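You operate a simulated robot arm through the tools that you are given. There is no shell and no other tool. Be economical: measure what you need, move in short steps, check, and stop when the job is done.

You are at the controls of a simulated robot arm. One attempt, no reset.

## Task
Swap the low extinguisher in the bracket for the charged one from the bench.
Fine: read the gauges; the low one stands on the bench; shut the strap again. Set down upright: what you pick out.
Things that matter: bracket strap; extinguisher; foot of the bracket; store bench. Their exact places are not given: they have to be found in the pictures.

Only the result counts: the job must be done as asked and must still hold three seconds after the hand-in. Knocking over, shifting, dropping, spilling or breaking anything else fails it.

## Robot
A 7-joint arm with a two-finger parallel gripper on a trunk, on a base that drives. Base frame: it is fixed to the floor where the robot stands at the start and does not move with it; the origin is under the middle of the robot, x ahead of it, y to its left, z up. Units: m, degrees, N and s.
With the tool pointing down near the work surface it reaches from about 0.42 to 0.9 m from the robot's upright axis, wherever it stands. Its first joint turns from -17.0 to 126.0 degrees. Places, roughly: bracket strap [0.7, 0, 1.1]; foot of the bracket [0.8, -0.1, 0.9]; store bench [0.9, 1.6, 0.9]. Payload 1.57 kg.
The TCP is the grasp point between the finger pads, 0.03 m short of the fingertips. In the tool frame z runs along the fingers and y along their closing line. The gripper opens to 0.08 m. The fingers are 0.017 m wide and 0.012 m thick; the gripper's body (0.04 by 0.082 m) begins 0.08 m behind the TCP.
Orientation is that of the tool frame in the base frame, as a unit quaternion [x, y, z, w]. With the fingers straight down and closing along the base's y, the tool's x points along the base's -x, its y along +y and its z along -z.

## Interface
- The arm moves only by the tool move_arm. Its argument "increments" is text: rows parted by semicolons, each of 7 numbers parted by spaces: the shift along the tool's x, y, z in units of 150 mm (1.0 is 150 mm), then the turn, a rotation vector about the tool's x, y, z in units of 90 degrees (1.0 is 90 degrees), then the finger opening in mm, from 0 to 80. In form: x y z rx ry rz grip; .... A call has 1 to 8 rows; each row is the pose to reach, as a shift and turn from the pose commanded when the call began, along the tool's axes at that moment. A call with a number of a shift or a turn outside -1 to 1 is refused whole. Rows are played at 5 a second. More than 0.05 m and 8.6 degrees between two rows, or a gripper value outside its range, and nothing of the call is played. A pose out of reach is approached as far as the arm can. The call stops where the force on the tool passes 50 N (or 10 N more than at its start, if that is more) or the arm is blocked; 0.2 s more then pass. The fingers move at their own pace (about 0.045 m/s each) and stop on an object; they squeeze with about 34 N. The grip force told is the motor's: it shows also when the fingers shut on nothing. Time passes only in rows, and 0.2 s behind the last, so rows that repeat a pose let the fingers close. The reply holds the time, the measured pose of the TCP, the force on the tool along the base axes, the opening and the grip force, in the units named above and with some noise, with the torque about the TCP (base axes, N m) and any sound that the robot's microphone picked up, and new pictures: "pictures" is both (left out), scene, wrist or none.
- Cameras (640 x 400 px; columns grow to the right, rows downward): "scene" is now at [0.0116, -0.2232, 1.3317]; the picture's right is [0.08, -1.00, 0.00], its down [-0.23, -0.02, -0.97] and it looks along [0.97, 0.08, -0.24] (base axes); focal length 247 px, centre (320, 200). "wrist" rides on the gripper at [0.072, -0.007, -0.122] in the tool frame; the picture's right is [0.09, 1.00, 0.00], its down [-0.84, 0.08, -0.54] and it looks along [-0.54, 0.05, 0.84] (tool axes); focal length 238 px, centre (320, 200).
- move_column(by): slides the trunk up (or, below 0, down) by that many m; the arm and the scene camera ride with it, the base frame stays. It gives what a move gives, with no picture.
- base_move(legs): drives the robot by 1 to 6 legs, each [ahead, left, turn to the left] in m, m and degrees, along the robot's own axes; the way and the turn of a leg run together, so that a leg with both is an arc; at most 1.5 m and 180 degrees a leg. The arm and the cameras ride along, it lands a little off, and it stops where it bumps. It gives what a move gives, and a new picture of the scene camera.
- head_to(pan, tilt): turns the head with the scene camera to pan (to the left, within 109 degrees either way) and tilt (down, from -29 to 69), counted from straight ahead of the robot. It gives what a move gives, and a new picture of the scene camera.
- pixel_to_xyz(camera, pixels): for up to 12 pixels [column, row] of the newest picture of that camera ("zoom" is the newest enlarged one), the place [x, y, z] in the base frame of the surface seen there, good to about 0.002 m. No time passes.
- zoom(camera, box): a new picture of the part [left, top, right, bottom] of that camera's present view, enlarged. No time passes.
- close_job(): hands the job in; it is judged then, once.

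Keep the steps short. Do not move on a guess: measure, check each grasp and each placing, and mend mistakes. In all there are 80 turns and 260 pictures (those below and enlarged ones count). Leave the gripper open and the arm clear of the work at the hand-in unless told otherwise, and finish with a single line.

The tools are called after "Request:" as a command line: name --argument value ..., lists and objects as JSON in quotes. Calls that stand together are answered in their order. move_arm: Moves the arm, as the interface text tells. Its arguments: {"type":"object","properties":{"increments":{"type":"string"},"pictures":{"type":"string","enum":["both","scene","wrist","none"]}},"required":["increments"]} The other tools are called the same way: move_column (by) slides the trunk up or down; base_move (legs) drives the base; head_to (pan, tilt) turns the head that bears the scene camera; pixel_to_xyz (camera, pixels) gives the place of the surface under pixels of a picture; zoom (camera, box) takes an enlarged picture of a part of a camera's view; close_job () hands the job in.

At the start:

```text
clock: 0.0
ee_pos: [0.5116, -0.0265, 1.1908]
tool_rot: [0.001, 1.0, 0.001, 0.0]
ft_force: [-0.6, 0.1, -0.3]
torque: [-0.01, -0.01, -0.02]
finger_gap: 0.08
grip_force: 0.1
trunk travel left (down, up): [-0.675, 0.115]
robot x, y, heading: [0.0033, 0.0022, -0.1]
head pan, tilt: [4.5, 13.6]
```

scene: 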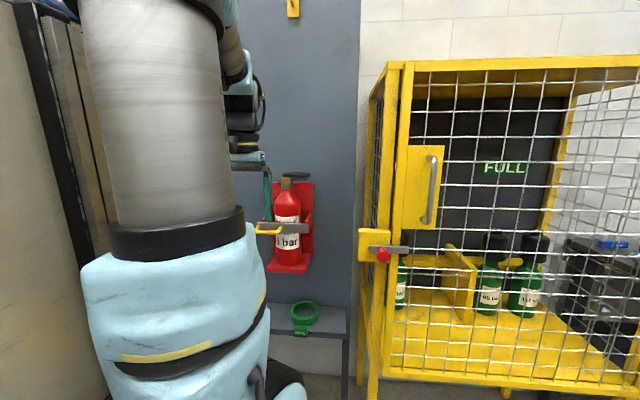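
wrist: 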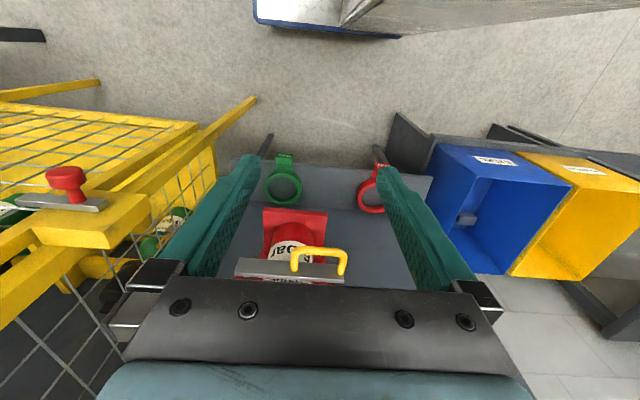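

I see the red extinguisher in its bracket at about (288,225), with the strap and yellow handle across it. I'll zoom in on it and on the wrist view.

Request:
zoom --camera "scene" --box '[230, 150, 350, 350]'

Request:
zoom --camera "wrist" --box '[220, 130, 420, 290]'

Request:
pixel_to_xyz --camera "scene" --pixels '[[289, 200], [289, 185], [296, 174], [268, 230], [300, 228], [288, 258], [288, 270], [280, 305], [268, 225], [306, 200], [330, 150]]'

Request:
head_to --pan 60 --tilt 15

```text
2.00 times, centred on (290, 250) of scene
```

zoom: 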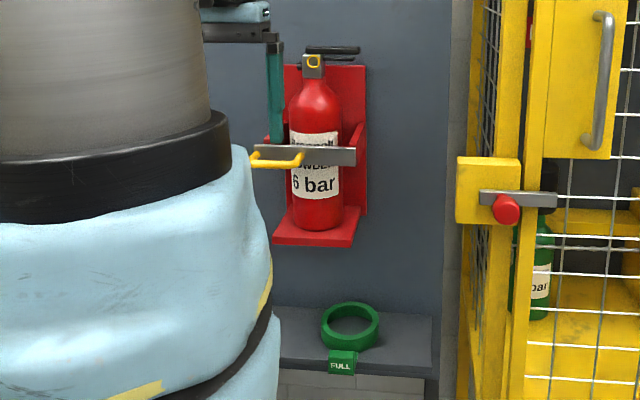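

```text
2.50 times, centred on (320, 210) of wrist
```

zoom: 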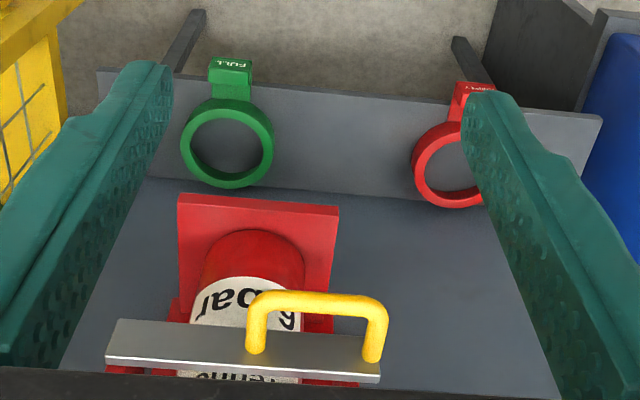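

```text
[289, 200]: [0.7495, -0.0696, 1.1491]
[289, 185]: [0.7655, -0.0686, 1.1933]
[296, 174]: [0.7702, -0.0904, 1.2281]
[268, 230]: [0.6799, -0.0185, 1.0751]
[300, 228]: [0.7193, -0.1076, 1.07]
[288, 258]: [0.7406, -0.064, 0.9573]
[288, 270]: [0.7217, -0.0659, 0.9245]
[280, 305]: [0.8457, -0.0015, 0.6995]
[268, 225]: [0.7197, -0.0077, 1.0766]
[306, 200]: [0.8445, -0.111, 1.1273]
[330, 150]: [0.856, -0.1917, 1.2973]
```

```text
clock: 1.2
ee_pos: [0.5116, -0.0251, 1.1909]
tool_rot: [0.0, 1.0, 0.0, 0.0]
ft_force: [0.9, 0.4, -0.3]
torque: [-0.01, -0.01, 0.04]
finger_gap: 0.08
grip_force: 0.0
trunk travel left (down, up): [-0.675, 0.115]
robot x, y, heading: [0.0006, 0.0013, -0.1]
head pan, tilt: [60.0, 15.0]
```

scene: 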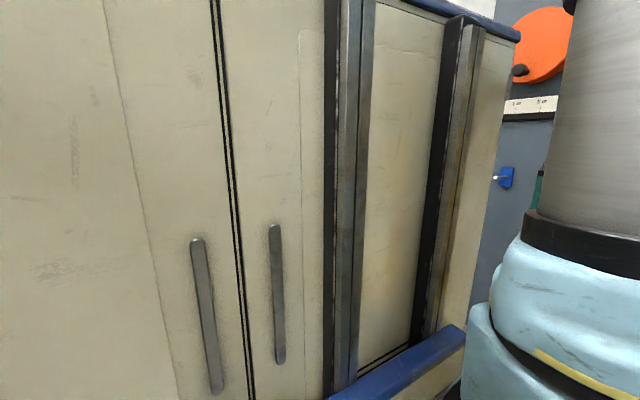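

A cabinet blocks the view to the left. I'll measure it and look at other angles.

Request:
pixel_to_xyz --camera "scene" --pixels '[[50, 200], [230, 200], [330, 300], [400, 200], [480, 200], [400, 370], [460, 335], [540, 50], [505, 178], [480, 260], [530, 105], [495, 30]]'

Request:
head_to --pan 105 --tilt 20

Request:
head_to --pan -60 --tilt 20

Request:
head_to --pan 35 --tilt 15

```text
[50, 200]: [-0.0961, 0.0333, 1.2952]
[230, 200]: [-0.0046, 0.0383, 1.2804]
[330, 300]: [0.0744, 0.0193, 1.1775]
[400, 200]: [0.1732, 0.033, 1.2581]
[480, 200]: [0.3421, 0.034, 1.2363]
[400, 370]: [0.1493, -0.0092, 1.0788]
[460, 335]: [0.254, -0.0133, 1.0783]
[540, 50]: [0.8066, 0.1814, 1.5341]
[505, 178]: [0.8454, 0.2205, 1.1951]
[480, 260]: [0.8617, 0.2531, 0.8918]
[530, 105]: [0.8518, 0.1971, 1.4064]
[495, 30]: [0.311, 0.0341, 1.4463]
```

```text
clock: 2.4
ee_pos: [0.512, -0.0253, 1.1928]
tool_rot: [0.0, 1.0, 0.0, 0.0]
ft_force: [0.6, 0.0, -0.4]
torque: [-0.01, -0.02, 0.0]
finger_gap: 0.08
grip_force: 0.0
trunk travel left (down, up): [-0.675, 0.115]
robot x, y, heading: [0.0007, 0.0004, 0.2]
head pan, tilt: [105.0, 20.0]
```

scene: 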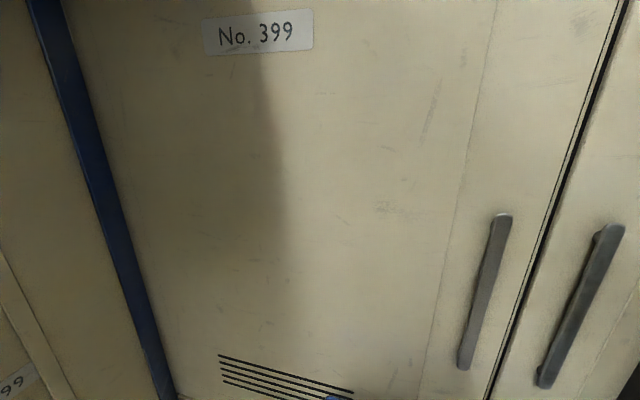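

```text
clock: 4.9
ee_pos: [0.5118, -0.0256, 1.1918]
tool_rot: [0.0, 1.0, 0.001, -0.001]
ft_force: [0.1, 0.4, -0.2]
torque: [0.01, -0.01, -0.02]
finger_gap: 0.08
grip_force: 0.0
trunk travel left (down, up): [-0.675, 0.115]
robot x, y, heading: [-0.0002, -0.001, 0.0]
head pan, tilt: [-60.0, 20.0]
```

scene: 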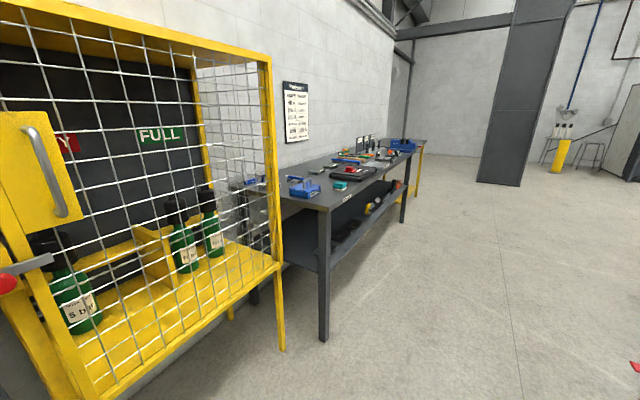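

```text
clock: 6.6
ee_pos: [0.5125, -0.0262, 1.1911]
tool_rot: [0.0, 1.0, 0.001, 0.0]
ft_force: [0.5, -0.4, 0.0]
torque: [0.0, 0.0, 0.01]
finger_gap: 0.08
grip_force: 0.0
trunk travel left (down, up): [-0.675, 0.115]
robot x, y, heading: [-0.0017, -0.0028, 0.1]
head pan, tilt: [35.0, 15.0]
```

scene: 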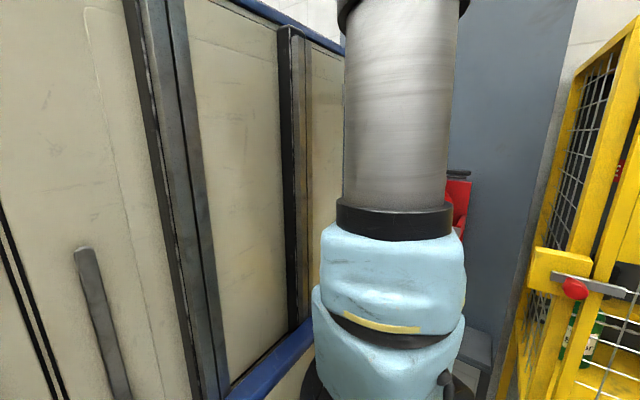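

The cabinet seems to be the robot's own body, so it hides the left side. I'll back up a little, turn left and look for the bench.

Request:
base_move --legs '[[-0.5, 0, 0]]'

Request:
head_to --pan 0 --tilt 20

Request:
base_move --legs '[[0, 0, 60]]'

```text
clock: 9.5
ee_pos: [0.0293, -0.0209, 1.1926]
tool_rot: [-0.008, 1.0, -0.001, -0.001]
ft_force: [-0.3, 0.6, 0.0]
torque: [0.03, 0.01, 0.0]
finger_gap: 0.0802
grip_force: 0.1
trunk travel left (down, up): [-0.675, 0.115]
robot x, y, heading: [-0.4814, -0.0026, 0.8]
head pan, tilt: [35.0, 15.0]
```

scene: 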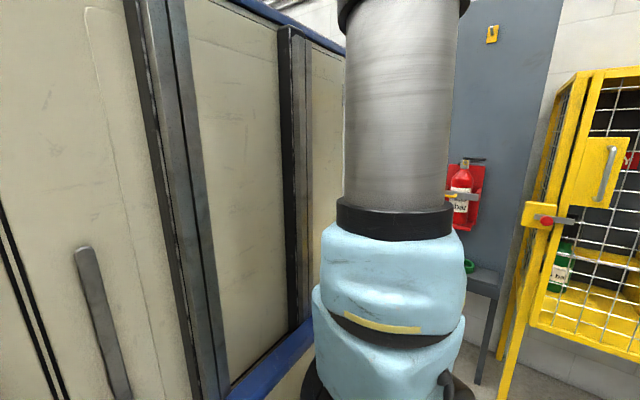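

```text
clock: 10.5
ee_pos: [0.0291, -0.0219, 1.1929]
tool_rot: [-0.008, 1.0, -0.001, 0.0]
ft_force: [-0.4, 0.4, 0.4]
torque: [0.0, 0.0, 0.0]
finger_gap: 0.0801
grip_force: 0.0
trunk travel left (down, up): [-0.675, 0.115]
robot x, y, heading: [-0.4851, -0.005, 1.0]
head pan, tilt: [0.0, 20.0]
```

scene: 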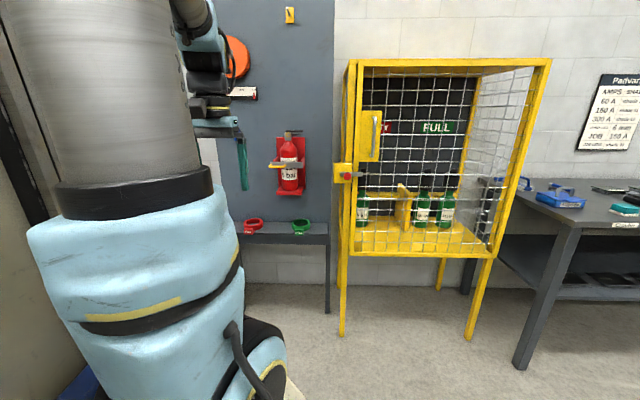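

```text
clock: 13.6
ee_pos: [-0.2221, 0.4385, 1.1919]
tool_rot: [-0.518, 0.855, 0.001, 0.0]
ft_force: [-0.4, 0.0, 0.4]
torque: [0.03, -0.01, -0.02]
finger_gap: 0.0799
grip_force: 0.0
trunk travel left (down, up): [-0.675, 0.115]
robot x, y, heading: [-0.4803, -0.0048, 62.6]
head pan, tilt: [0.0, 20.0]
```

scene: 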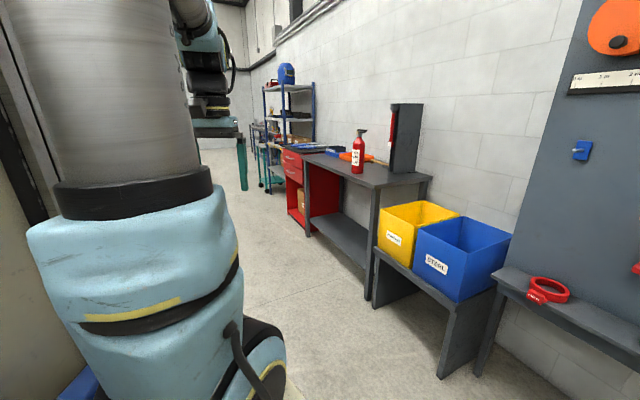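

Now I see a bench with a red extinguisher at (358,150). I'll zoom in and measure.

Request:
zoom --camera "scene" --box '[270, 95, 440, 201]'

Request:
pixel_to_xyz --camera "scene" --pixels '[[357, 168], [357, 150], [360, 132], [340, 180], [375, 184], [305, 160], [405, 140], [400, 175], [350, 157], [547, 288], [425, 178], [372, 187]]'

```text
3.76 times, centred on (355, 148) of scene
```

zoom: 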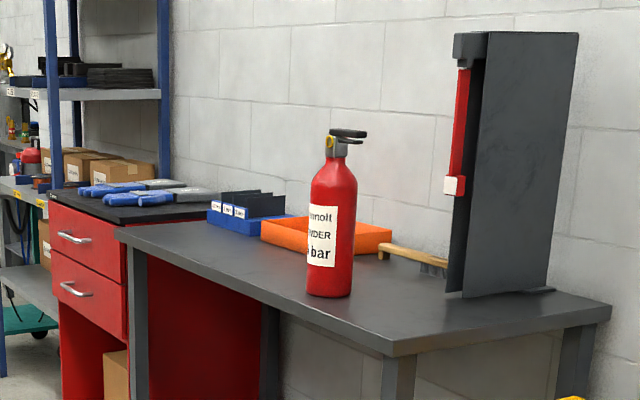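

```text
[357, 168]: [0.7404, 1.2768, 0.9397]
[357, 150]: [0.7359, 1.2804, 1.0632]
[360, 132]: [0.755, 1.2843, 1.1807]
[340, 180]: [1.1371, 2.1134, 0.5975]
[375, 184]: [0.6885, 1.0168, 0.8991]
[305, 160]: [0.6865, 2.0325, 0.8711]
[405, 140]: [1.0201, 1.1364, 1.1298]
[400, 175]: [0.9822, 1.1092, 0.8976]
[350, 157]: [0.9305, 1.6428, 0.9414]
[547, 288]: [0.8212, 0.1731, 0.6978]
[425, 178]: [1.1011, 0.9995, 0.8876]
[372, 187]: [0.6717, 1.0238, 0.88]
```

The bench spans about x 0.68–1.1, y 1.0–2.05, with its top at z≈0.90. I'll square up, drive left until I'm in front of it, and read the gauge there.

Request:
base_move --legs '[[0, 0, -62.6], [0, 1.4, 0]]'

Request:
head_to --pan 0 --tilt 15

```text
clock: 23.3
ee_pos: [0.0285, 1.3696, 1.1906]
tool_rot: [-0.001, 1.0, -0.001, 0.0]
ft_force: [0.5, 0.2, -0.2]
torque: [0.0, 0.0, 0.0]
finger_gap: 0.08
grip_force: 0.1
trunk travel left (down, up): [-0.675, 0.115]
robot x, y, heading: [-0.485, 1.3966, 0.1]
head pan, tilt: [0.0, 20.0]
```

scene: 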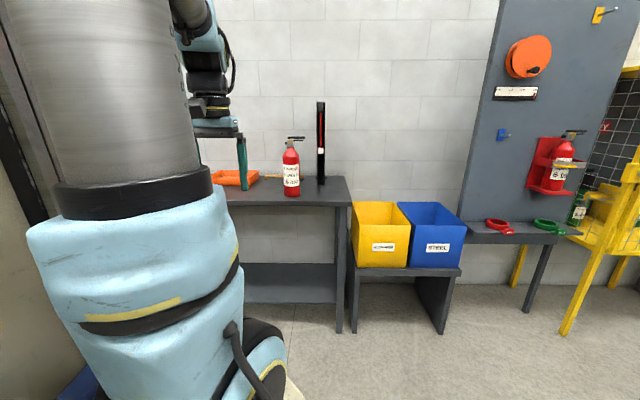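

```text
clock: 23.9
ee_pos: [0.0288, 1.3684, 1.1911]
tool_rot: [-0.001, 1.0, 0.0, 0.001]
ft_force: [-0.1, -0.6, 0.4]
torque: [-0.03, -0.01, 0.02]
finger_gap: 0.0802
grip_force: 0.0
trunk travel left (down, up): [-0.675, 0.115]
robot x, y, heading: [-0.4813, 1.3919, 0.1]
head pan, tilt: [0.0, 15.0]
```

scene: 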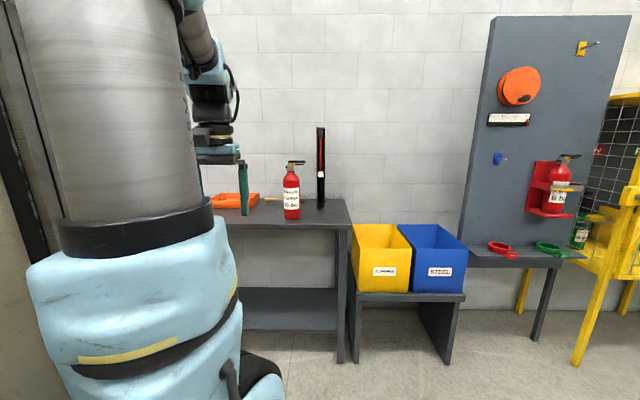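

Request:
zoom --camera "scene" --box '[255, 110, 355, 230]'

Request:
zoom --camera "scene" --box '[510, 140, 600, 230]'

Request:
pixel_to_xyz --camera "scene" --pixels '[[282, 205], [291, 205], [299, 205], [291, 218], [291, 185], [291, 170], [293, 162], [300, 162], [320, 150], [320, 200], [346, 222], [291, 177]]'

```text
3.33 times, centred on (305, 170) of scene
```

zoom: 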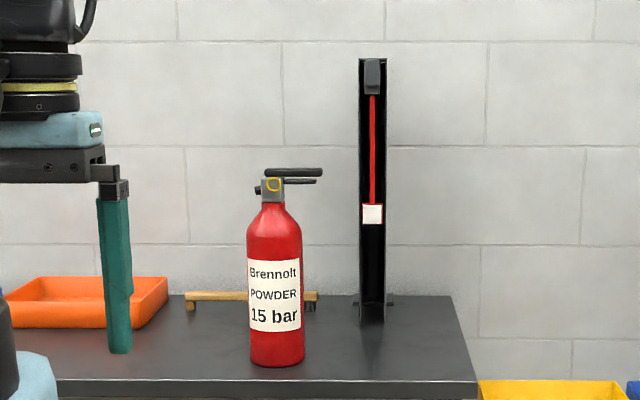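

```text
4.44 times, centred on (555, 185) of scene
```

zoom: 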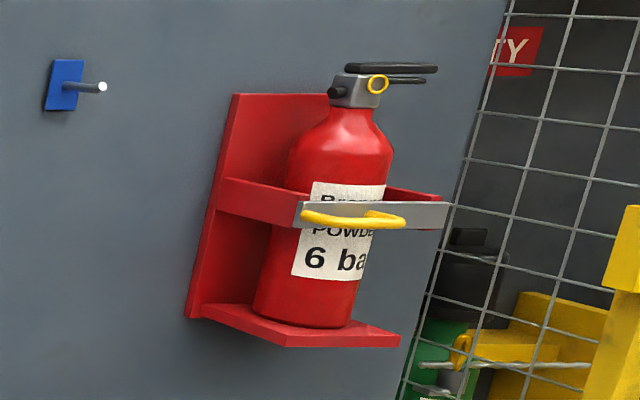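

```text
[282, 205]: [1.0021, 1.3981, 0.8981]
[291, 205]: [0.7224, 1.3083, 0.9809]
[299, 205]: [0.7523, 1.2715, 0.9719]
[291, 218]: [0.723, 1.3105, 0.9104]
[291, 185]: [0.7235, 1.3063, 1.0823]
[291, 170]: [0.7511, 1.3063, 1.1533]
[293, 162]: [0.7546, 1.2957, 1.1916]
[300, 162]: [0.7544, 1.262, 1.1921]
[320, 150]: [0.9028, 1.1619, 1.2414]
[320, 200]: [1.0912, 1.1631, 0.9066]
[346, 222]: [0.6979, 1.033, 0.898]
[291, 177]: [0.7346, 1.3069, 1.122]
```

The bench extinguisher reads 15 bar (charged) and the bracket one reads 6 bar (low). I'll drive back to the bracket to study the strap.

Request:
base_move --legs '[[0, -1.42, 0], [0.4, 0, 0]]'

Request:
zoom --camera "scene" --box '[250, 160, 330, 280]'

Request:
move_arm --increments "0 0 0 0 0 0 80" --pictures "wrist"

```text
clock: 33.0
ee_pos: [0.4122, -0.0528, 1.1923]
tool_rot: [0.016, 1.0, 0.0, 0.0]
ft_force: [0.1, -0.1, 0.7]
torque: [0.03, -0.01, -0.01]
finger_gap: 0.0798
grip_force: 0.0
trunk travel left (down, up): [-0.675, 0.115]
robot x, y, heading: [-0.0971, -0.0132, -1.7]
head pan, tilt: [0.0, 15.0]
```

scene: 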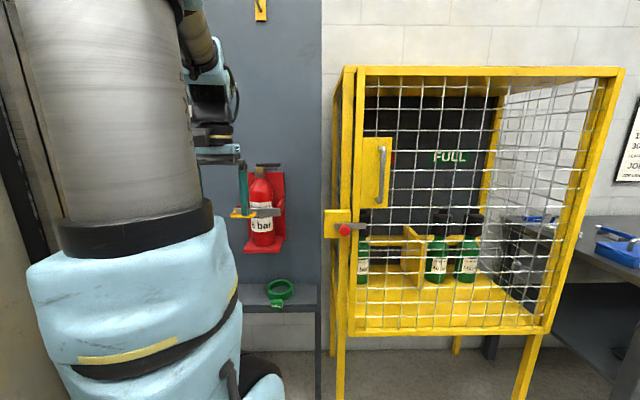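

```text
3.33 times, centred on (290, 220) of scene
```

zoom: 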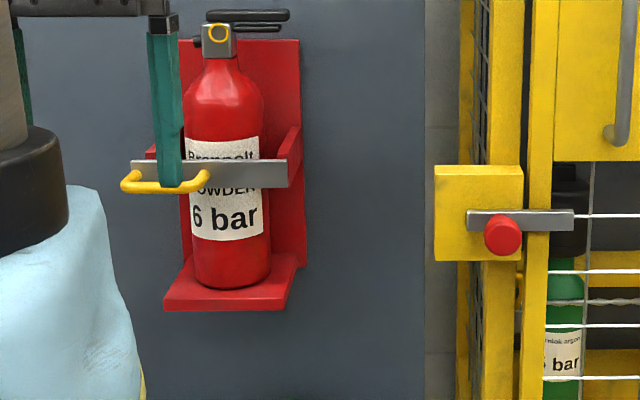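

```text
clock: 33.4
ee_pos: [0.4112, -0.0534, 1.1912]
tool_rot: [0.016, 1.0, 0.0, 0.0]
ft_force: [0.0, 0.3, -0.4]
torque: [-0.02, 0.03, -0.03]
finger_gap: 0.08
grip_force: 0.1
trunk travel left (down, up): [-0.675, 0.115]
robot x, y, heading: [-0.0977, -0.0133, -1.7]
head pan, tilt: [0.0, 15.0]
```

wrist: 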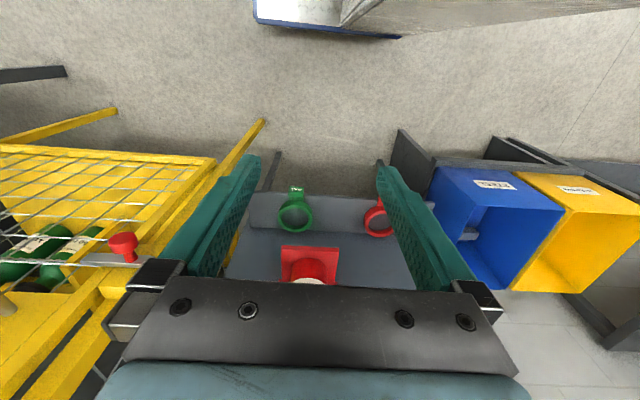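

I'll measure the strap, handle and arms on an enlarged picture.

Request:
pixel_to_xyz --camera "scene" --pixels '[[263, 210], [267, 214], [250, 211], [278, 211], [283, 203], [276, 207], [262, 185], [252, 216], [260, 225], [276, 250], [262, 239], [258, 170]]'

Request:
base_move --legs '[[0, 0, 1.7], [0.1, 0.05, 0]]'

Request:
zoom --camera "scene" --box '[220, 140, 340, 280]'

```text
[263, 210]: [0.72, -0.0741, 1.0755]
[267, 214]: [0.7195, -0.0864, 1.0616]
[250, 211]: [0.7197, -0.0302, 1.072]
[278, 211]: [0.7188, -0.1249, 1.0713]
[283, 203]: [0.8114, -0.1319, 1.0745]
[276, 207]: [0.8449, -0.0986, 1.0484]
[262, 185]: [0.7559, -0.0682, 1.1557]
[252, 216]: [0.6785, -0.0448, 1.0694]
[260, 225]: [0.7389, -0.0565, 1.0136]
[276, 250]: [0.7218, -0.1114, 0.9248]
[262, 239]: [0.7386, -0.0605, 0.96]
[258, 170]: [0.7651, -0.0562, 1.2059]
```

```text
clock: 35.0
ee_pos: [0.5171, 0.013, 1.1923]
tool_rot: [0.0, 1.0, 0.0, 0.0]
ft_force: [-0.8, 0.4, -0.4]
torque: [0.01, -0.02, 0.0]
finger_gap: 0.0797
grip_force: 0.0
trunk travel left (down, up): [-0.675, 0.115]
robot x, y, heading: [0.0026, 0.0398, 0.1]
head pan, tilt: [0.0, 15.0]
```

scene: 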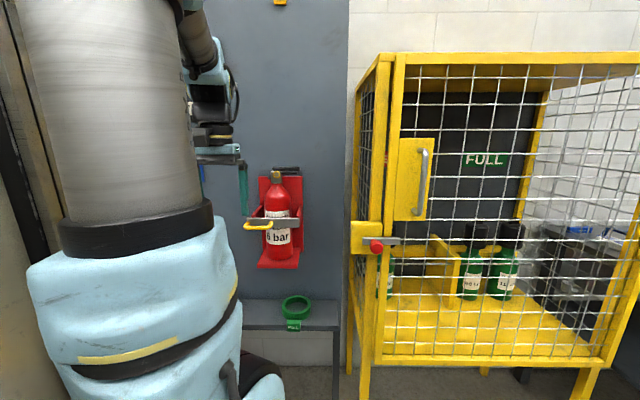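

```text
2.86 times, centred on (280, 210) of scene
```

zoom: 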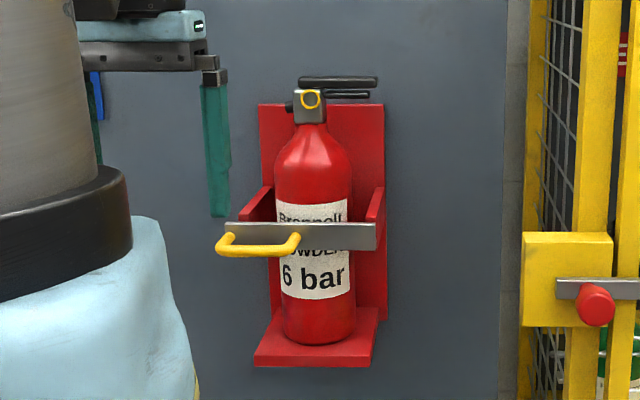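

Next I need the exact handle loop geometry from the wrist view.

Request:
zoom --camera "wrist" --box '[230, 170, 390, 290]'

```text
3.33 times, centred on (310, 230) of wrist
```

zoom: 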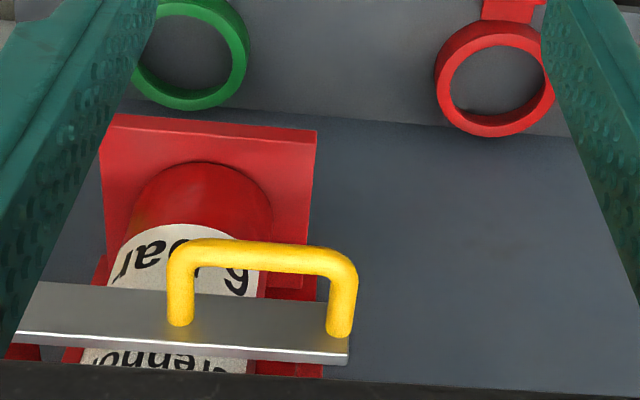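

Request:
pixel_to_xyz --camera "zoom" --pixels '[[180, 310], [340, 320], [180, 260], [345, 275], [210, 252], [260, 253], [310, 258], [260, 315], [340, 350], [60, 310], [245, 265]]'

```text
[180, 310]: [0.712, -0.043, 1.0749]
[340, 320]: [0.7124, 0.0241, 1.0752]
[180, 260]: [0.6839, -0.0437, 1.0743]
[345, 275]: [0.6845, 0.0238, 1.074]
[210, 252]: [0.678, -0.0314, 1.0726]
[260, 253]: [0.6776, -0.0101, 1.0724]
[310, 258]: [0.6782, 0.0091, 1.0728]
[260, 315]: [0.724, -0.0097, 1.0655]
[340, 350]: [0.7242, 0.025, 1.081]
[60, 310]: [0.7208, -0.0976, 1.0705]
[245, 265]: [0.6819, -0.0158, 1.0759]
```

The loop has legs at y −0.043 and 0.024 with its bar at x 0.677, so closed fingers fit inside at about (0.70, −0.008). I'll check where the cage is before choosing where to stand.

Request:
pixel_to_xyz --camera "scene" --pixels '[[365, 236], [377, 245], [385, 300], [370, 310], [358, 150], [385, 62], [415, 190], [278, 178], [278, 196], [272, 205], [289, 204]]'

Request:
base_move --legs '[[0, -0.12, 0]]'

```text
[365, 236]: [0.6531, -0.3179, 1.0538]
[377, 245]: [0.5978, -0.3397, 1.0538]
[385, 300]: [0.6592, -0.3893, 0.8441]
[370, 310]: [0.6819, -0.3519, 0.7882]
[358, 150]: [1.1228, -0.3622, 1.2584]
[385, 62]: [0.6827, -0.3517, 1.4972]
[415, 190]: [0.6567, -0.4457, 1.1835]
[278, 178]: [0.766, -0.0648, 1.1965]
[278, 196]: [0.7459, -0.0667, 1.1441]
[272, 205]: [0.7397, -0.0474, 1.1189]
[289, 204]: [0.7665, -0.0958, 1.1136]
```

```text
clock: 36.2
ee_pos: [0.5166, -0.1081, 1.1932]
tool_rot: [0.002, 1.0, 0.0, -0.001]
ft_force: [1.0, 0.1, -0.2]
torque: [0.02, -0.01, -0.03]
finger_gap: 0.0802
grip_force: 0.0
trunk travel left (down, up): [-0.675, 0.115]
robot x, y, heading: [0.003, -0.0825, -0.1]
head pan, tilt: [0.0, 15.0]
```

scene: 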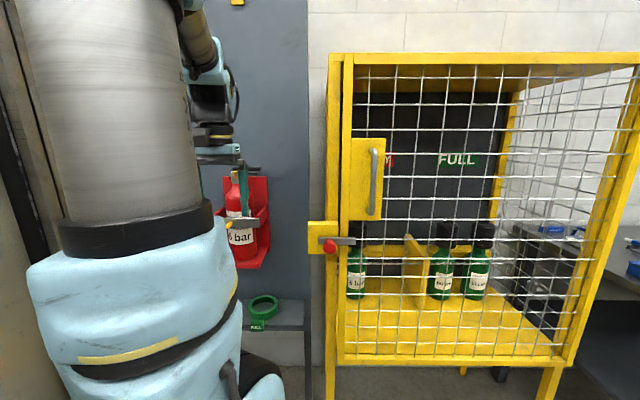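

The cage latch is near y −0.30, so I'll keep y above −0.22. I'll close the fingers and move toward a point above the loop.

Request:
move_arm --increments "-0.25 0.167 0 0 0 0 0; -0.5 0.334 0 0 0 0 0; -0.75 0.5 0 0 0 0 0; -1.0 0.667 0 0 0 0 0; -1 0.667 0 0 0 0 0" --pictures "wrist"

```text
clock: 37.4
ee_pos: [0.6639, -0.0099, 1.1916]
tool_rot: [0.001, 1.0, 0.0, 0.0]
ft_force: [-0.4, -0.1, 0.4]
torque: [-0.01, 0.0, 0.01]
finger_gap: 0.0
grip_force: 14.4
trunk travel left (down, up): [-0.675, 0.115]
robot x, y, heading: [0.0069, -0.0839, -0.3]
head pan, tilt: [0.0, 15.0]
```

wrist: 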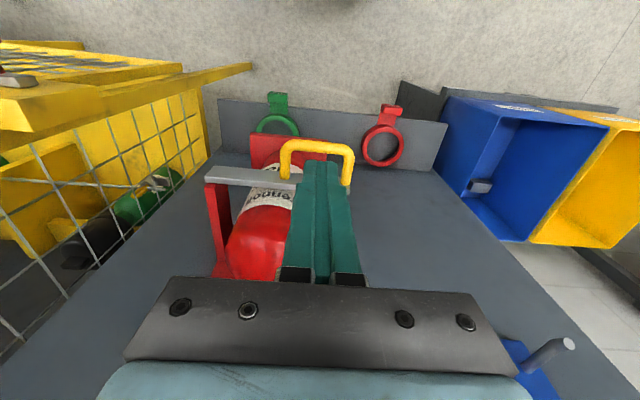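

I'll zoom in to confirm the hinge side and re-measure the loop.

Request:
zoom --camera "wrist" --box '[190, 120, 370, 250]'

Request:
pixel_to_xyz --camera "wrist" --pixels '[[318, 147], [285, 173], [348, 180], [300, 147], [208, 170], [230, 172], [212, 190], [222, 230], [255, 215], [548, 360], [280, 225]]'

```text
3.08 times, centred on (280, 185) of wrist
```

zoom: 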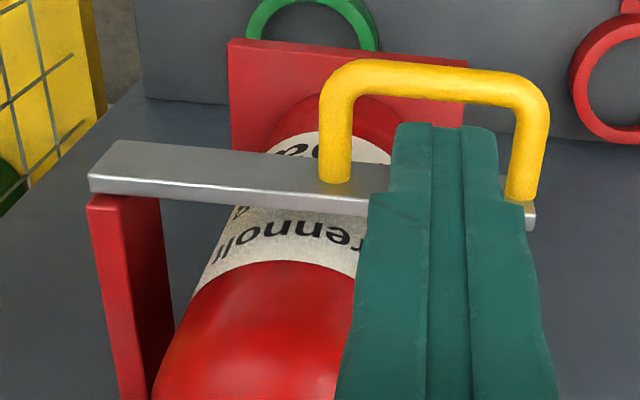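

```text
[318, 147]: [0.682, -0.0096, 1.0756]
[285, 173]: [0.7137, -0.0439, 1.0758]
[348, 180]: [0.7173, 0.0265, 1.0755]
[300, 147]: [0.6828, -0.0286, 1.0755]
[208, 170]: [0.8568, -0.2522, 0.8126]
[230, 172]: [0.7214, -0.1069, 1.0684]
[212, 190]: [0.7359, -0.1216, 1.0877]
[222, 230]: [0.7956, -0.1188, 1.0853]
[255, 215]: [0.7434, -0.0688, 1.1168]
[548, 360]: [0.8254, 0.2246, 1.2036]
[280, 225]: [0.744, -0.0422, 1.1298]
```

Loop confirmed: bar at x≈0.682, strap face at 0.72. I'll move forward 0.040 m, then go down into the loop.

Request:
move_arm --increments "-0.267 0 0 0 0 0 0; -0.267 0 0.25 0 0 0 0; -0.267 0 0.5 0 0 0 0; -0.267 0 0.8 0 0 0 0; -0.267 0 0.8 0 0 0 0" --pictures "both"

```text
clock: 38.6
ee_pos: [0.7024, -0.01, 1.0734]
tool_rot: [0.002, 1.0, 0.001, 0.0]
ft_force: [0.1, 0.1, -0.1]
torque: [0.04, 0.01, 0.02]
finger_gap: 0.0
grip_force: 21.6
trunk travel left (down, up): [-0.675, 0.115]
robot x, y, heading: [0.0054, -0.0824, 0.0]
head pan, tilt: [0.0, 15.0]
```

scene: 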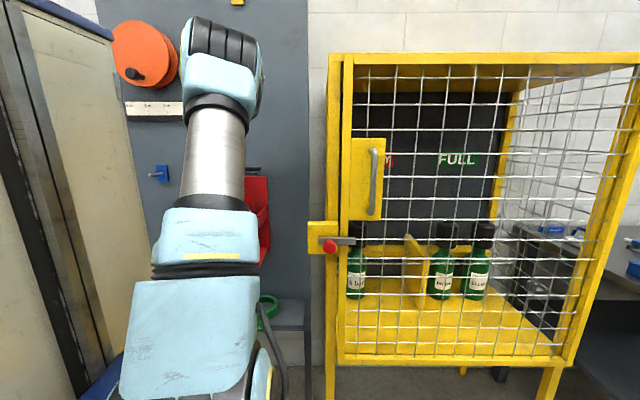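
wrist: 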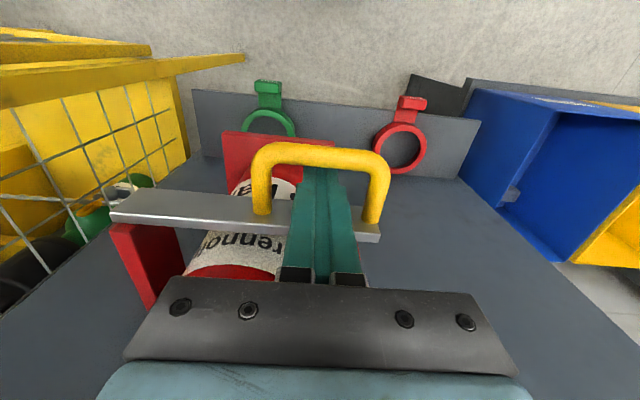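

The peg is in the loop. I'll pull the first part of the swing around a hinge near (0.725, −0.125) and watch the force.

Request:
move_arm --increments "0.127 -0.04 0 0 0 0 0; 0.253 -0.1 0 0 0 0 0; 0.37 -0.18 0 0 0 0 0; 0.457 -0.273 0 0 0 0 0" --pictures "wrist"

```text
clock: 39.6
ee_pos: [0.6369, -0.0512, 1.0713]
tool_rot: [0.0, 1.0, 0.0, 0.0]
ft_force: [0.8, -1.4, 0.5]
torque: [-0.02, 0.03, 0.03]
finger_gap: 0.0
grip_force: 21.0
trunk travel left (down, up): [-0.675, 0.115]
robot x, y, heading: [0.0059, -0.0798, -0.1]
head pan, tilt: [0.0, 15.0]
```

wrist: 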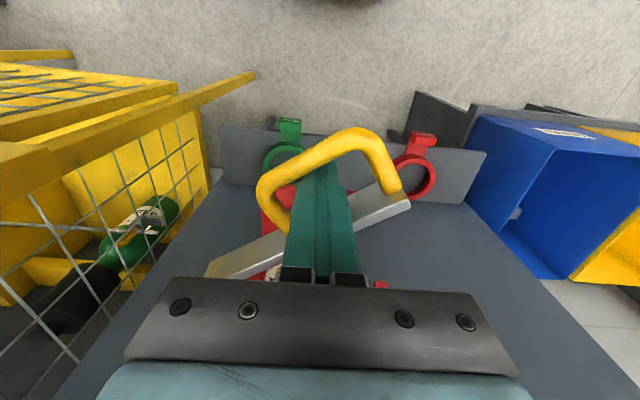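

It swings freely. I'll go on around to about 110°.

Request:
move_arm --increments "0.08 -0.11 0 0 0 0 0; 0.133 -0.24 0 0 0 0 0; 0.165 -0.38 0 0 0 0 0; 0.173 -0.507 0 0 0 0 0; 0.155 -0.64 0 0 0 0 0; 0.12 -0.773 0 0 0 0 0; 0.05 -0.92 0 0 0 0 0" --pictures "both"

```text
clock: 41.2
ee_pos: [0.6287, -0.1875, 1.0709]
tool_rot: [0.001, 1.0, 0.0, -0.001]
ft_force: [-2.9, 9.4, 1.6]
torque: [0.0, -0.03, 0.06]
finger_gap: 0.0004
grip_force: 21.0
trunk travel left (down, up): [-0.675, 0.115]
robot x, y, heading: [0.0032, -0.0823, -0.1]
head pan, tilt: [0.0, 15.0]
```

scene: 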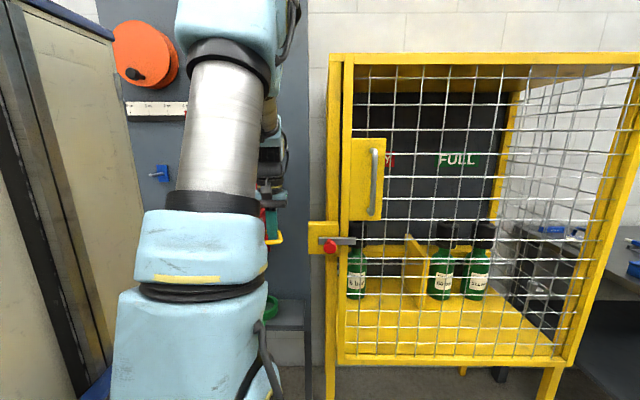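
wrist: 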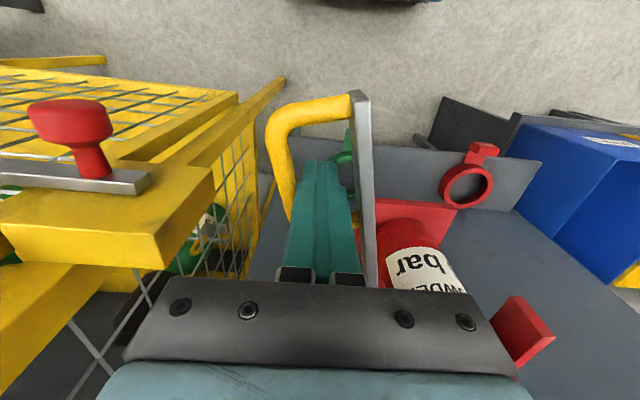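

The strap stopped at about 90° (9 N). I'll relieve the force, lift out of the loop, and look.

Request:
move_arm --increments "0 0.06 0 0 0 0 0; 0 0.06 -0.25 0 0 0 0; 0 0.06 -0.5 0 0 0 0; 0 0.06 -0.8 0 0 0 0; 0.3 0.06 -0.95 0 0 0 0; 0.6 0.06 -0.95 0 0 0 40; 0.9 0.06 -0.95 0 0 0 80; 0.9 0.06 -0.95 0 0 0 80" --pictures "both"

```text
refused: row 5 steps farther than a row can; nothing moved
```

Request:
move_arm --increments "0 0.06 0 0 0 0 0; 0 0.06 -0.25 0 0 0 0; 0 0.06 -0.5 0 0 0 0; 0 0.06 -0.8 0 0 0 0; 0.2 0.06 -0.95 0 0 0 0; 0.5 0.06 -0.95 0 0 0 40; 0.8 0.06 -0.95 0 0 0 80; 0.9 0.06 -0.95 0 0 0 80" --pictures "both"

```text
clock: 43.0
ee_pos: [0.4961, -0.1812, 1.2129]
tool_rot: [0.002, 1.0, 0.0, 0.0]
ft_force: [-0.3, 1.0, 0.2]
torque: [0.0, 0.04, 0.0]
finger_gap: 0.0659
grip_force: 0.1
trunk travel left (down, up): [-0.675, 0.115]
robot x, y, heading: [0.0026, -0.0814, -0.2]
head pan, tilt: [0.0, 15.0]
```

scene: 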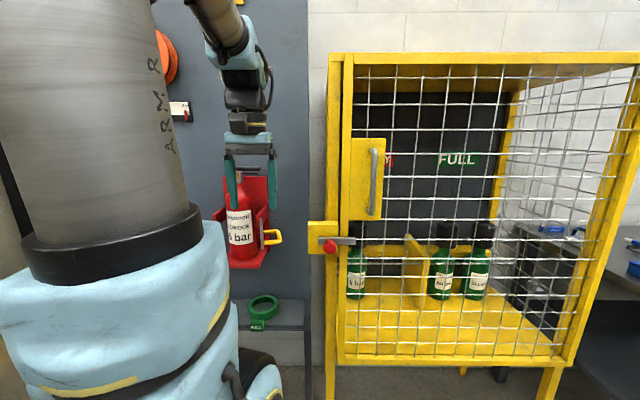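
wrist: 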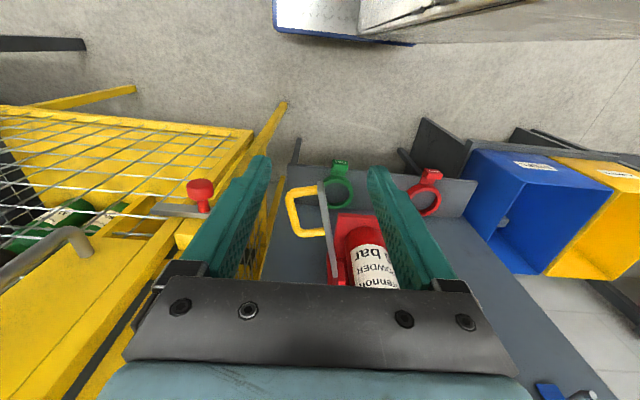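

The strap stands open at 90° and the extinguisher is exposed. I'll drive left 0.12 so the hand is in line with it. Then I'll raise the hand and start turning the wrist 90°, so the fingers close along x and avoid the lever that points to −y.

Request:
base_move --legs '[[0, 0.12, 0]]'

Request:
move_arm --increments "0 0 -0.1 0 0 0.09 80; 0 0 -0.2 0 0 0.18 80; 0 0 -0.3 0 0 0.27 80; 0 0 -0.4 0 0 0.36 80; 0 0 -0.5 0 0 0.45 80; 0 0 -0.5 0 0 0.54 80; 0 0 -0.5 0 0 0.63 80; 0 0 -0.5 0 0 0.72 80" --pictures "none"

Request:
move_arm --increments "0 0 0 0 0 0.09 80; 0 0 0 0 0 0.18 80; 0 0 0 0 0 0.28 80; 0 0 0 0 0 0.28 80" --pictures "both"

```text
clock: 44.2
ee_pos: [0.4985, -0.0591, 1.2141]
tool_rot: [0.001, 1.0, 0.0, 0.001]
ft_force: [-0.2, 0.3, -0.3]
torque: [-0.01, 0.02, 0.0]
finger_gap: 0.0799
grip_force: 0.1
trunk travel left (down, up): [-0.675, 0.115]
robot x, y, heading: [0.0068, 0.0352, 0.0]
head pan, tilt: [0.0, 15.0]
```

scene: 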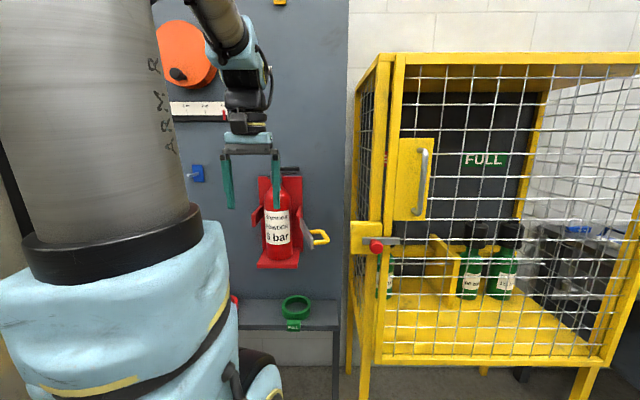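

```text
clock: 46.0
ee_pos: [0.4977, -0.0593, 1.2889]
tool_rot: [0.538, 0.843, 0.0, 0.0]
ft_force: [0.0, 0.3, 0.2]
torque: [-0.01, 0.01, -0.01]
finger_gap: 0.0799
grip_force: 0.0
trunk travel left (down, up): [-0.675, 0.115]
robot x, y, heading: [0.0067, 0.0418, -0.0]
head pan, tilt: [0.0, 15.0]
```

```text
refused: row 3 steps farther than a row can; nothing moved
```

Request:
move_arm --increments "0 0 0 0 0 0.09 80; 0 0 0 0 0 0.18 80; 0 0 0 0 0 0.27 80; 0 0 0 0 0 0.279 80" --pictures "both"

```text
clock: 47.0
ee_pos: [0.4971, -0.0588, 1.2879]
tool_rot: [0.708, 0.706, 0.001, 0.0]
ft_force: [-0.6, 0.0, -1.2]
torque: [0.03, 0.02, -0.01]
finger_gap: 0.0799
grip_force: 0.1
trunk travel left (down, up): [-0.675, 0.115]
robot x, y, heading: [0.0085, 0.0369, -0.0]
head pan, tilt: [0.0, 15.0]
```

scene: 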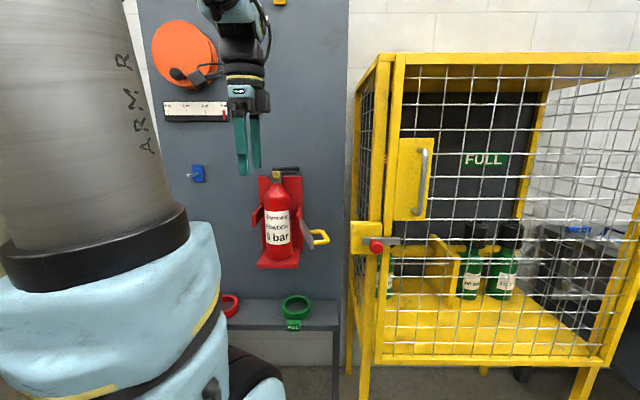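
wrist: 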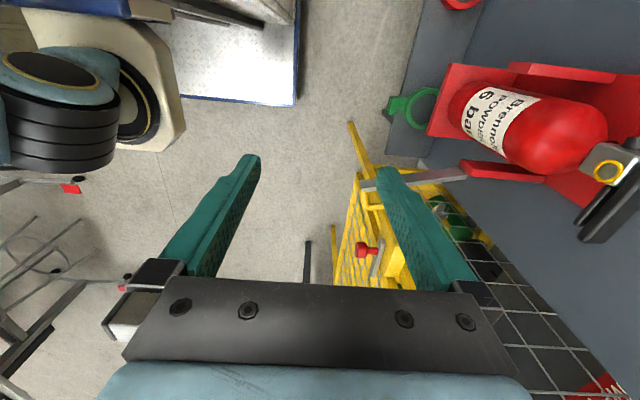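

I have a clear view of the valve at (610,165). I'll zoom in and measure it.

Request:
zoom --camera "wrist" --box '[440, 50, 640, 250]'

Request:
zoom --camera "scene" --box '[245, 150, 335, 275]'

Request:
pixel_to_xyz --camera "wrist" --pixels '[[598, 158], [610, 172], [622, 150], [585, 160], [604, 190], [625, 195], [610, 215], [560, 120], [520, 130], [620, 100], [590, 185], [540, 72]]'

```text
2.00 times, centred on (540, 150) of wrist
```

zoom: 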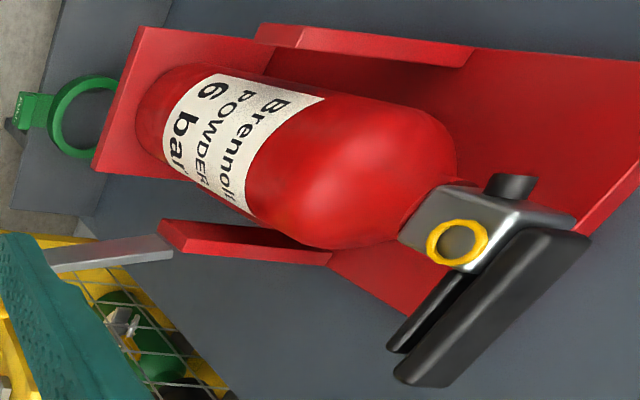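

```text
3.20 times, centred on (290, 212) of scene
```

zoom: 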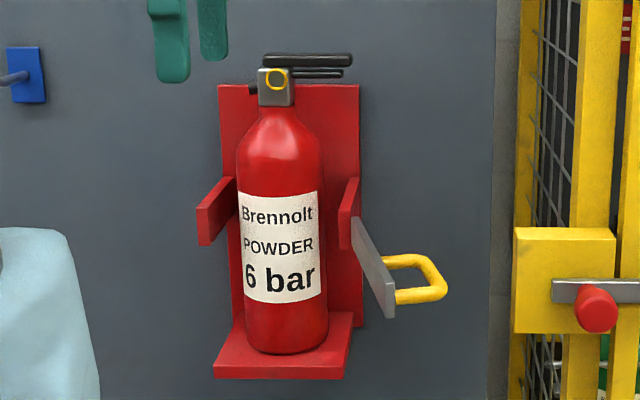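

```text
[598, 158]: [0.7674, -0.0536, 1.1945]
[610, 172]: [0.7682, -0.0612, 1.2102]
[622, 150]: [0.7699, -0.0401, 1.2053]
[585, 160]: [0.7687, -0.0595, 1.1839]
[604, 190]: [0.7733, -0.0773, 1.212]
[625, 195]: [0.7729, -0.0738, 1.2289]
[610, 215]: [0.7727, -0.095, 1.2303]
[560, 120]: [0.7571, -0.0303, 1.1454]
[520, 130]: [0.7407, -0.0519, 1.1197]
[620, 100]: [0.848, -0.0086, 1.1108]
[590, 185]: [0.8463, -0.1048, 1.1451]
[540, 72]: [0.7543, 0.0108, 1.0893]
```

The valve block front is at x≈0.768, y −0.045 to −0.077, z 1.18–1.22, and the levers top out at about 1.24. I'll move over it at z 1.288.

Request:
move_arm --increments "0 0.3 0 0 0 0 64; 0 0.6 0 0 0 0 64; 0 0.95 0 0 0 0 64; 0 0.95 0 0 0 0 64" --pictures "none"

Request:
move_arm --increments "0 0.3 0 0 0 0 64; 0 0.6 0 0 0 0 64; 0 0.9 0 0 0 0 64; 0 0.9 0 0 0 0 64" --pictures "both"

```text
refused: row 3 steps farther than a row can; nothing moved
```

```text
clock: 48.0
ee_pos: [0.6337, -0.0565, 1.287]
tool_rot: [0.708, 0.706, 0.0, 0.0]
ft_force: [0.3, 0.5, -0.5]
torque: [0.01, -0.03, 0.0]
finger_gap: 0.0639
grip_force: 0.1
trunk travel left (down, up): [-0.675, 0.115]
robot x, y, heading: [0.0055, 0.0407, 0.0]
head pan, tilt: [0.0, 15.0]
```

scene: 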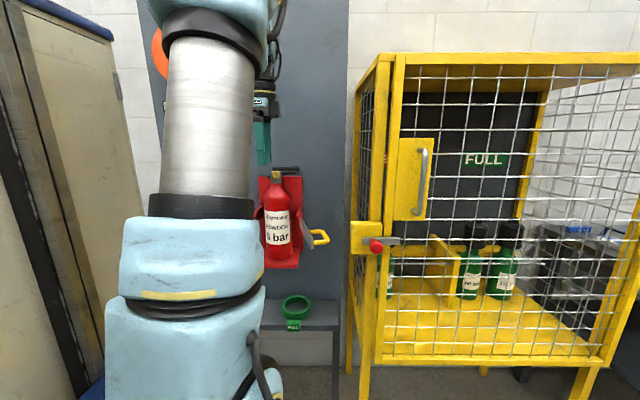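
wrist: 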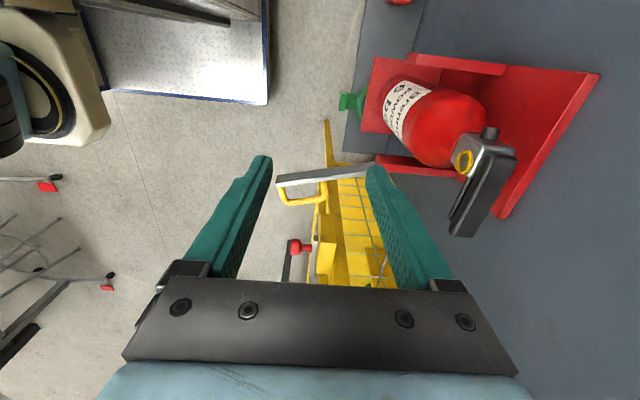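

Request:
zoom --camera "wrist" --box '[430, 110, 550, 250]'

Request:
pixel_to_xyz --camera "wrist" --pixels '[[468, 144], [490, 132], [485, 148], [500, 150], [512, 153], [480, 200], [495, 200], [465, 230], [458, 157], [470, 165], [450, 110], [540, 140]]'

```text
2.86 times, centred on (490, 180) of wrist
```

zoom: 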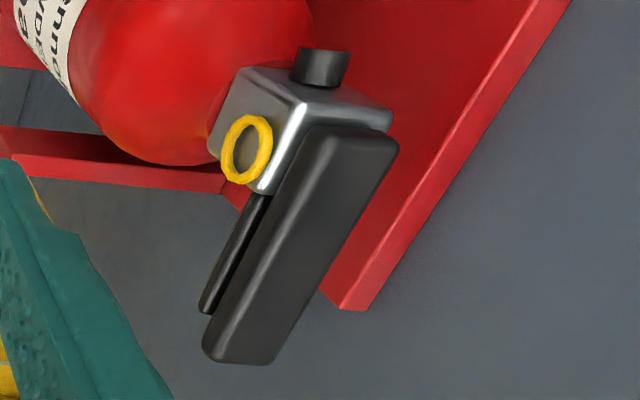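

```text
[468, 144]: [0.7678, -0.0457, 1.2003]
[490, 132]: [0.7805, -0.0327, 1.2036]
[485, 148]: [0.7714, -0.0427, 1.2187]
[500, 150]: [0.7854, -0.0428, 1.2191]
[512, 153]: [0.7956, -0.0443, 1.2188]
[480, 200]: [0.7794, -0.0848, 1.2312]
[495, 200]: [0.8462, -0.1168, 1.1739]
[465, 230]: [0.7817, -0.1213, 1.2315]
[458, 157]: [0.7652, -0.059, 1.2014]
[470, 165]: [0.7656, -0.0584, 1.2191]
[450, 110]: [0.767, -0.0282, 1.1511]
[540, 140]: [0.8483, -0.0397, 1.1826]
```

The block spans x 0.768–0.7975, so its centre is 0.7825. I'll move over it and look before going down.

Request:
move_arm --increments "-0.01 0.3 0 0 0 0 64; -0.02 0.6 0 0 0 0 64; -0.024 0.9 0 0 0 0 64; -0.024 0.99 0 0 0 0 64; -0.024 0.99 0 0 0 0 64" --pictures "both"

```text
clock: 49.2
ee_pos: [0.7804, -0.0627, 1.2875]
tool_rot: [0.706, 0.708, 0.0, 0.0]
ft_force: [-0.2, 0.4, 0.7]
torque: [0.0, 0.0, 0.0]
finger_gap: 0.0639
grip_force: 0.1
trunk travel left (down, up): [-0.675, 0.115]
robot x, y, heading: [0.0078, 0.0436, 0.0]
head pan, tilt: [0.0, 15.0]
```

scene: 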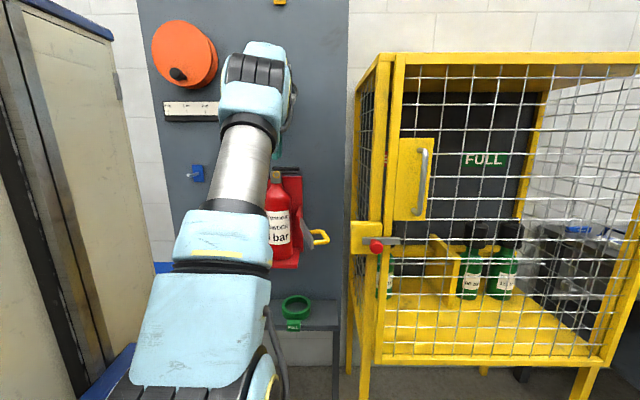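
wrist: 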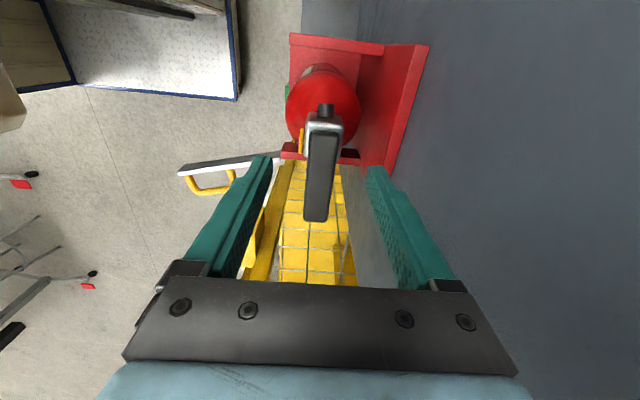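

The lever lies midway between the fingers. I'll go down 0.087 m and stay open.

Request:
move_arm --increments "0.015 0.01 0.2 0 0 0 64; 0.015 0.01 0.4 0 0 0 64; 0.015 0.01 0.58 0 0 0 64; 0.015 0.01 0.58 0 0 0 64" --pictures "wrist"

```text
clock: 50.2
ee_pos: [0.7812, -0.0606, 1.1994]
tool_rot: [0.707, 0.707, 0.0, 0.001]
ft_force: [-0.9, -0.4, -0.9]
torque: [0.03, 0.0, -0.03]
finger_gap: 0.064
grip_force: 0.0
trunk travel left (down, up): [-0.675, 0.115]
robot x, y, heading: [0.0059, 0.039, -0.1]
head pan, tilt: [0.0, 15.0]
```

wrist: 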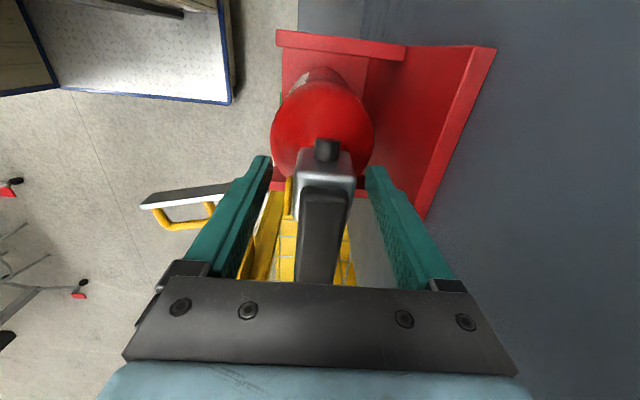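

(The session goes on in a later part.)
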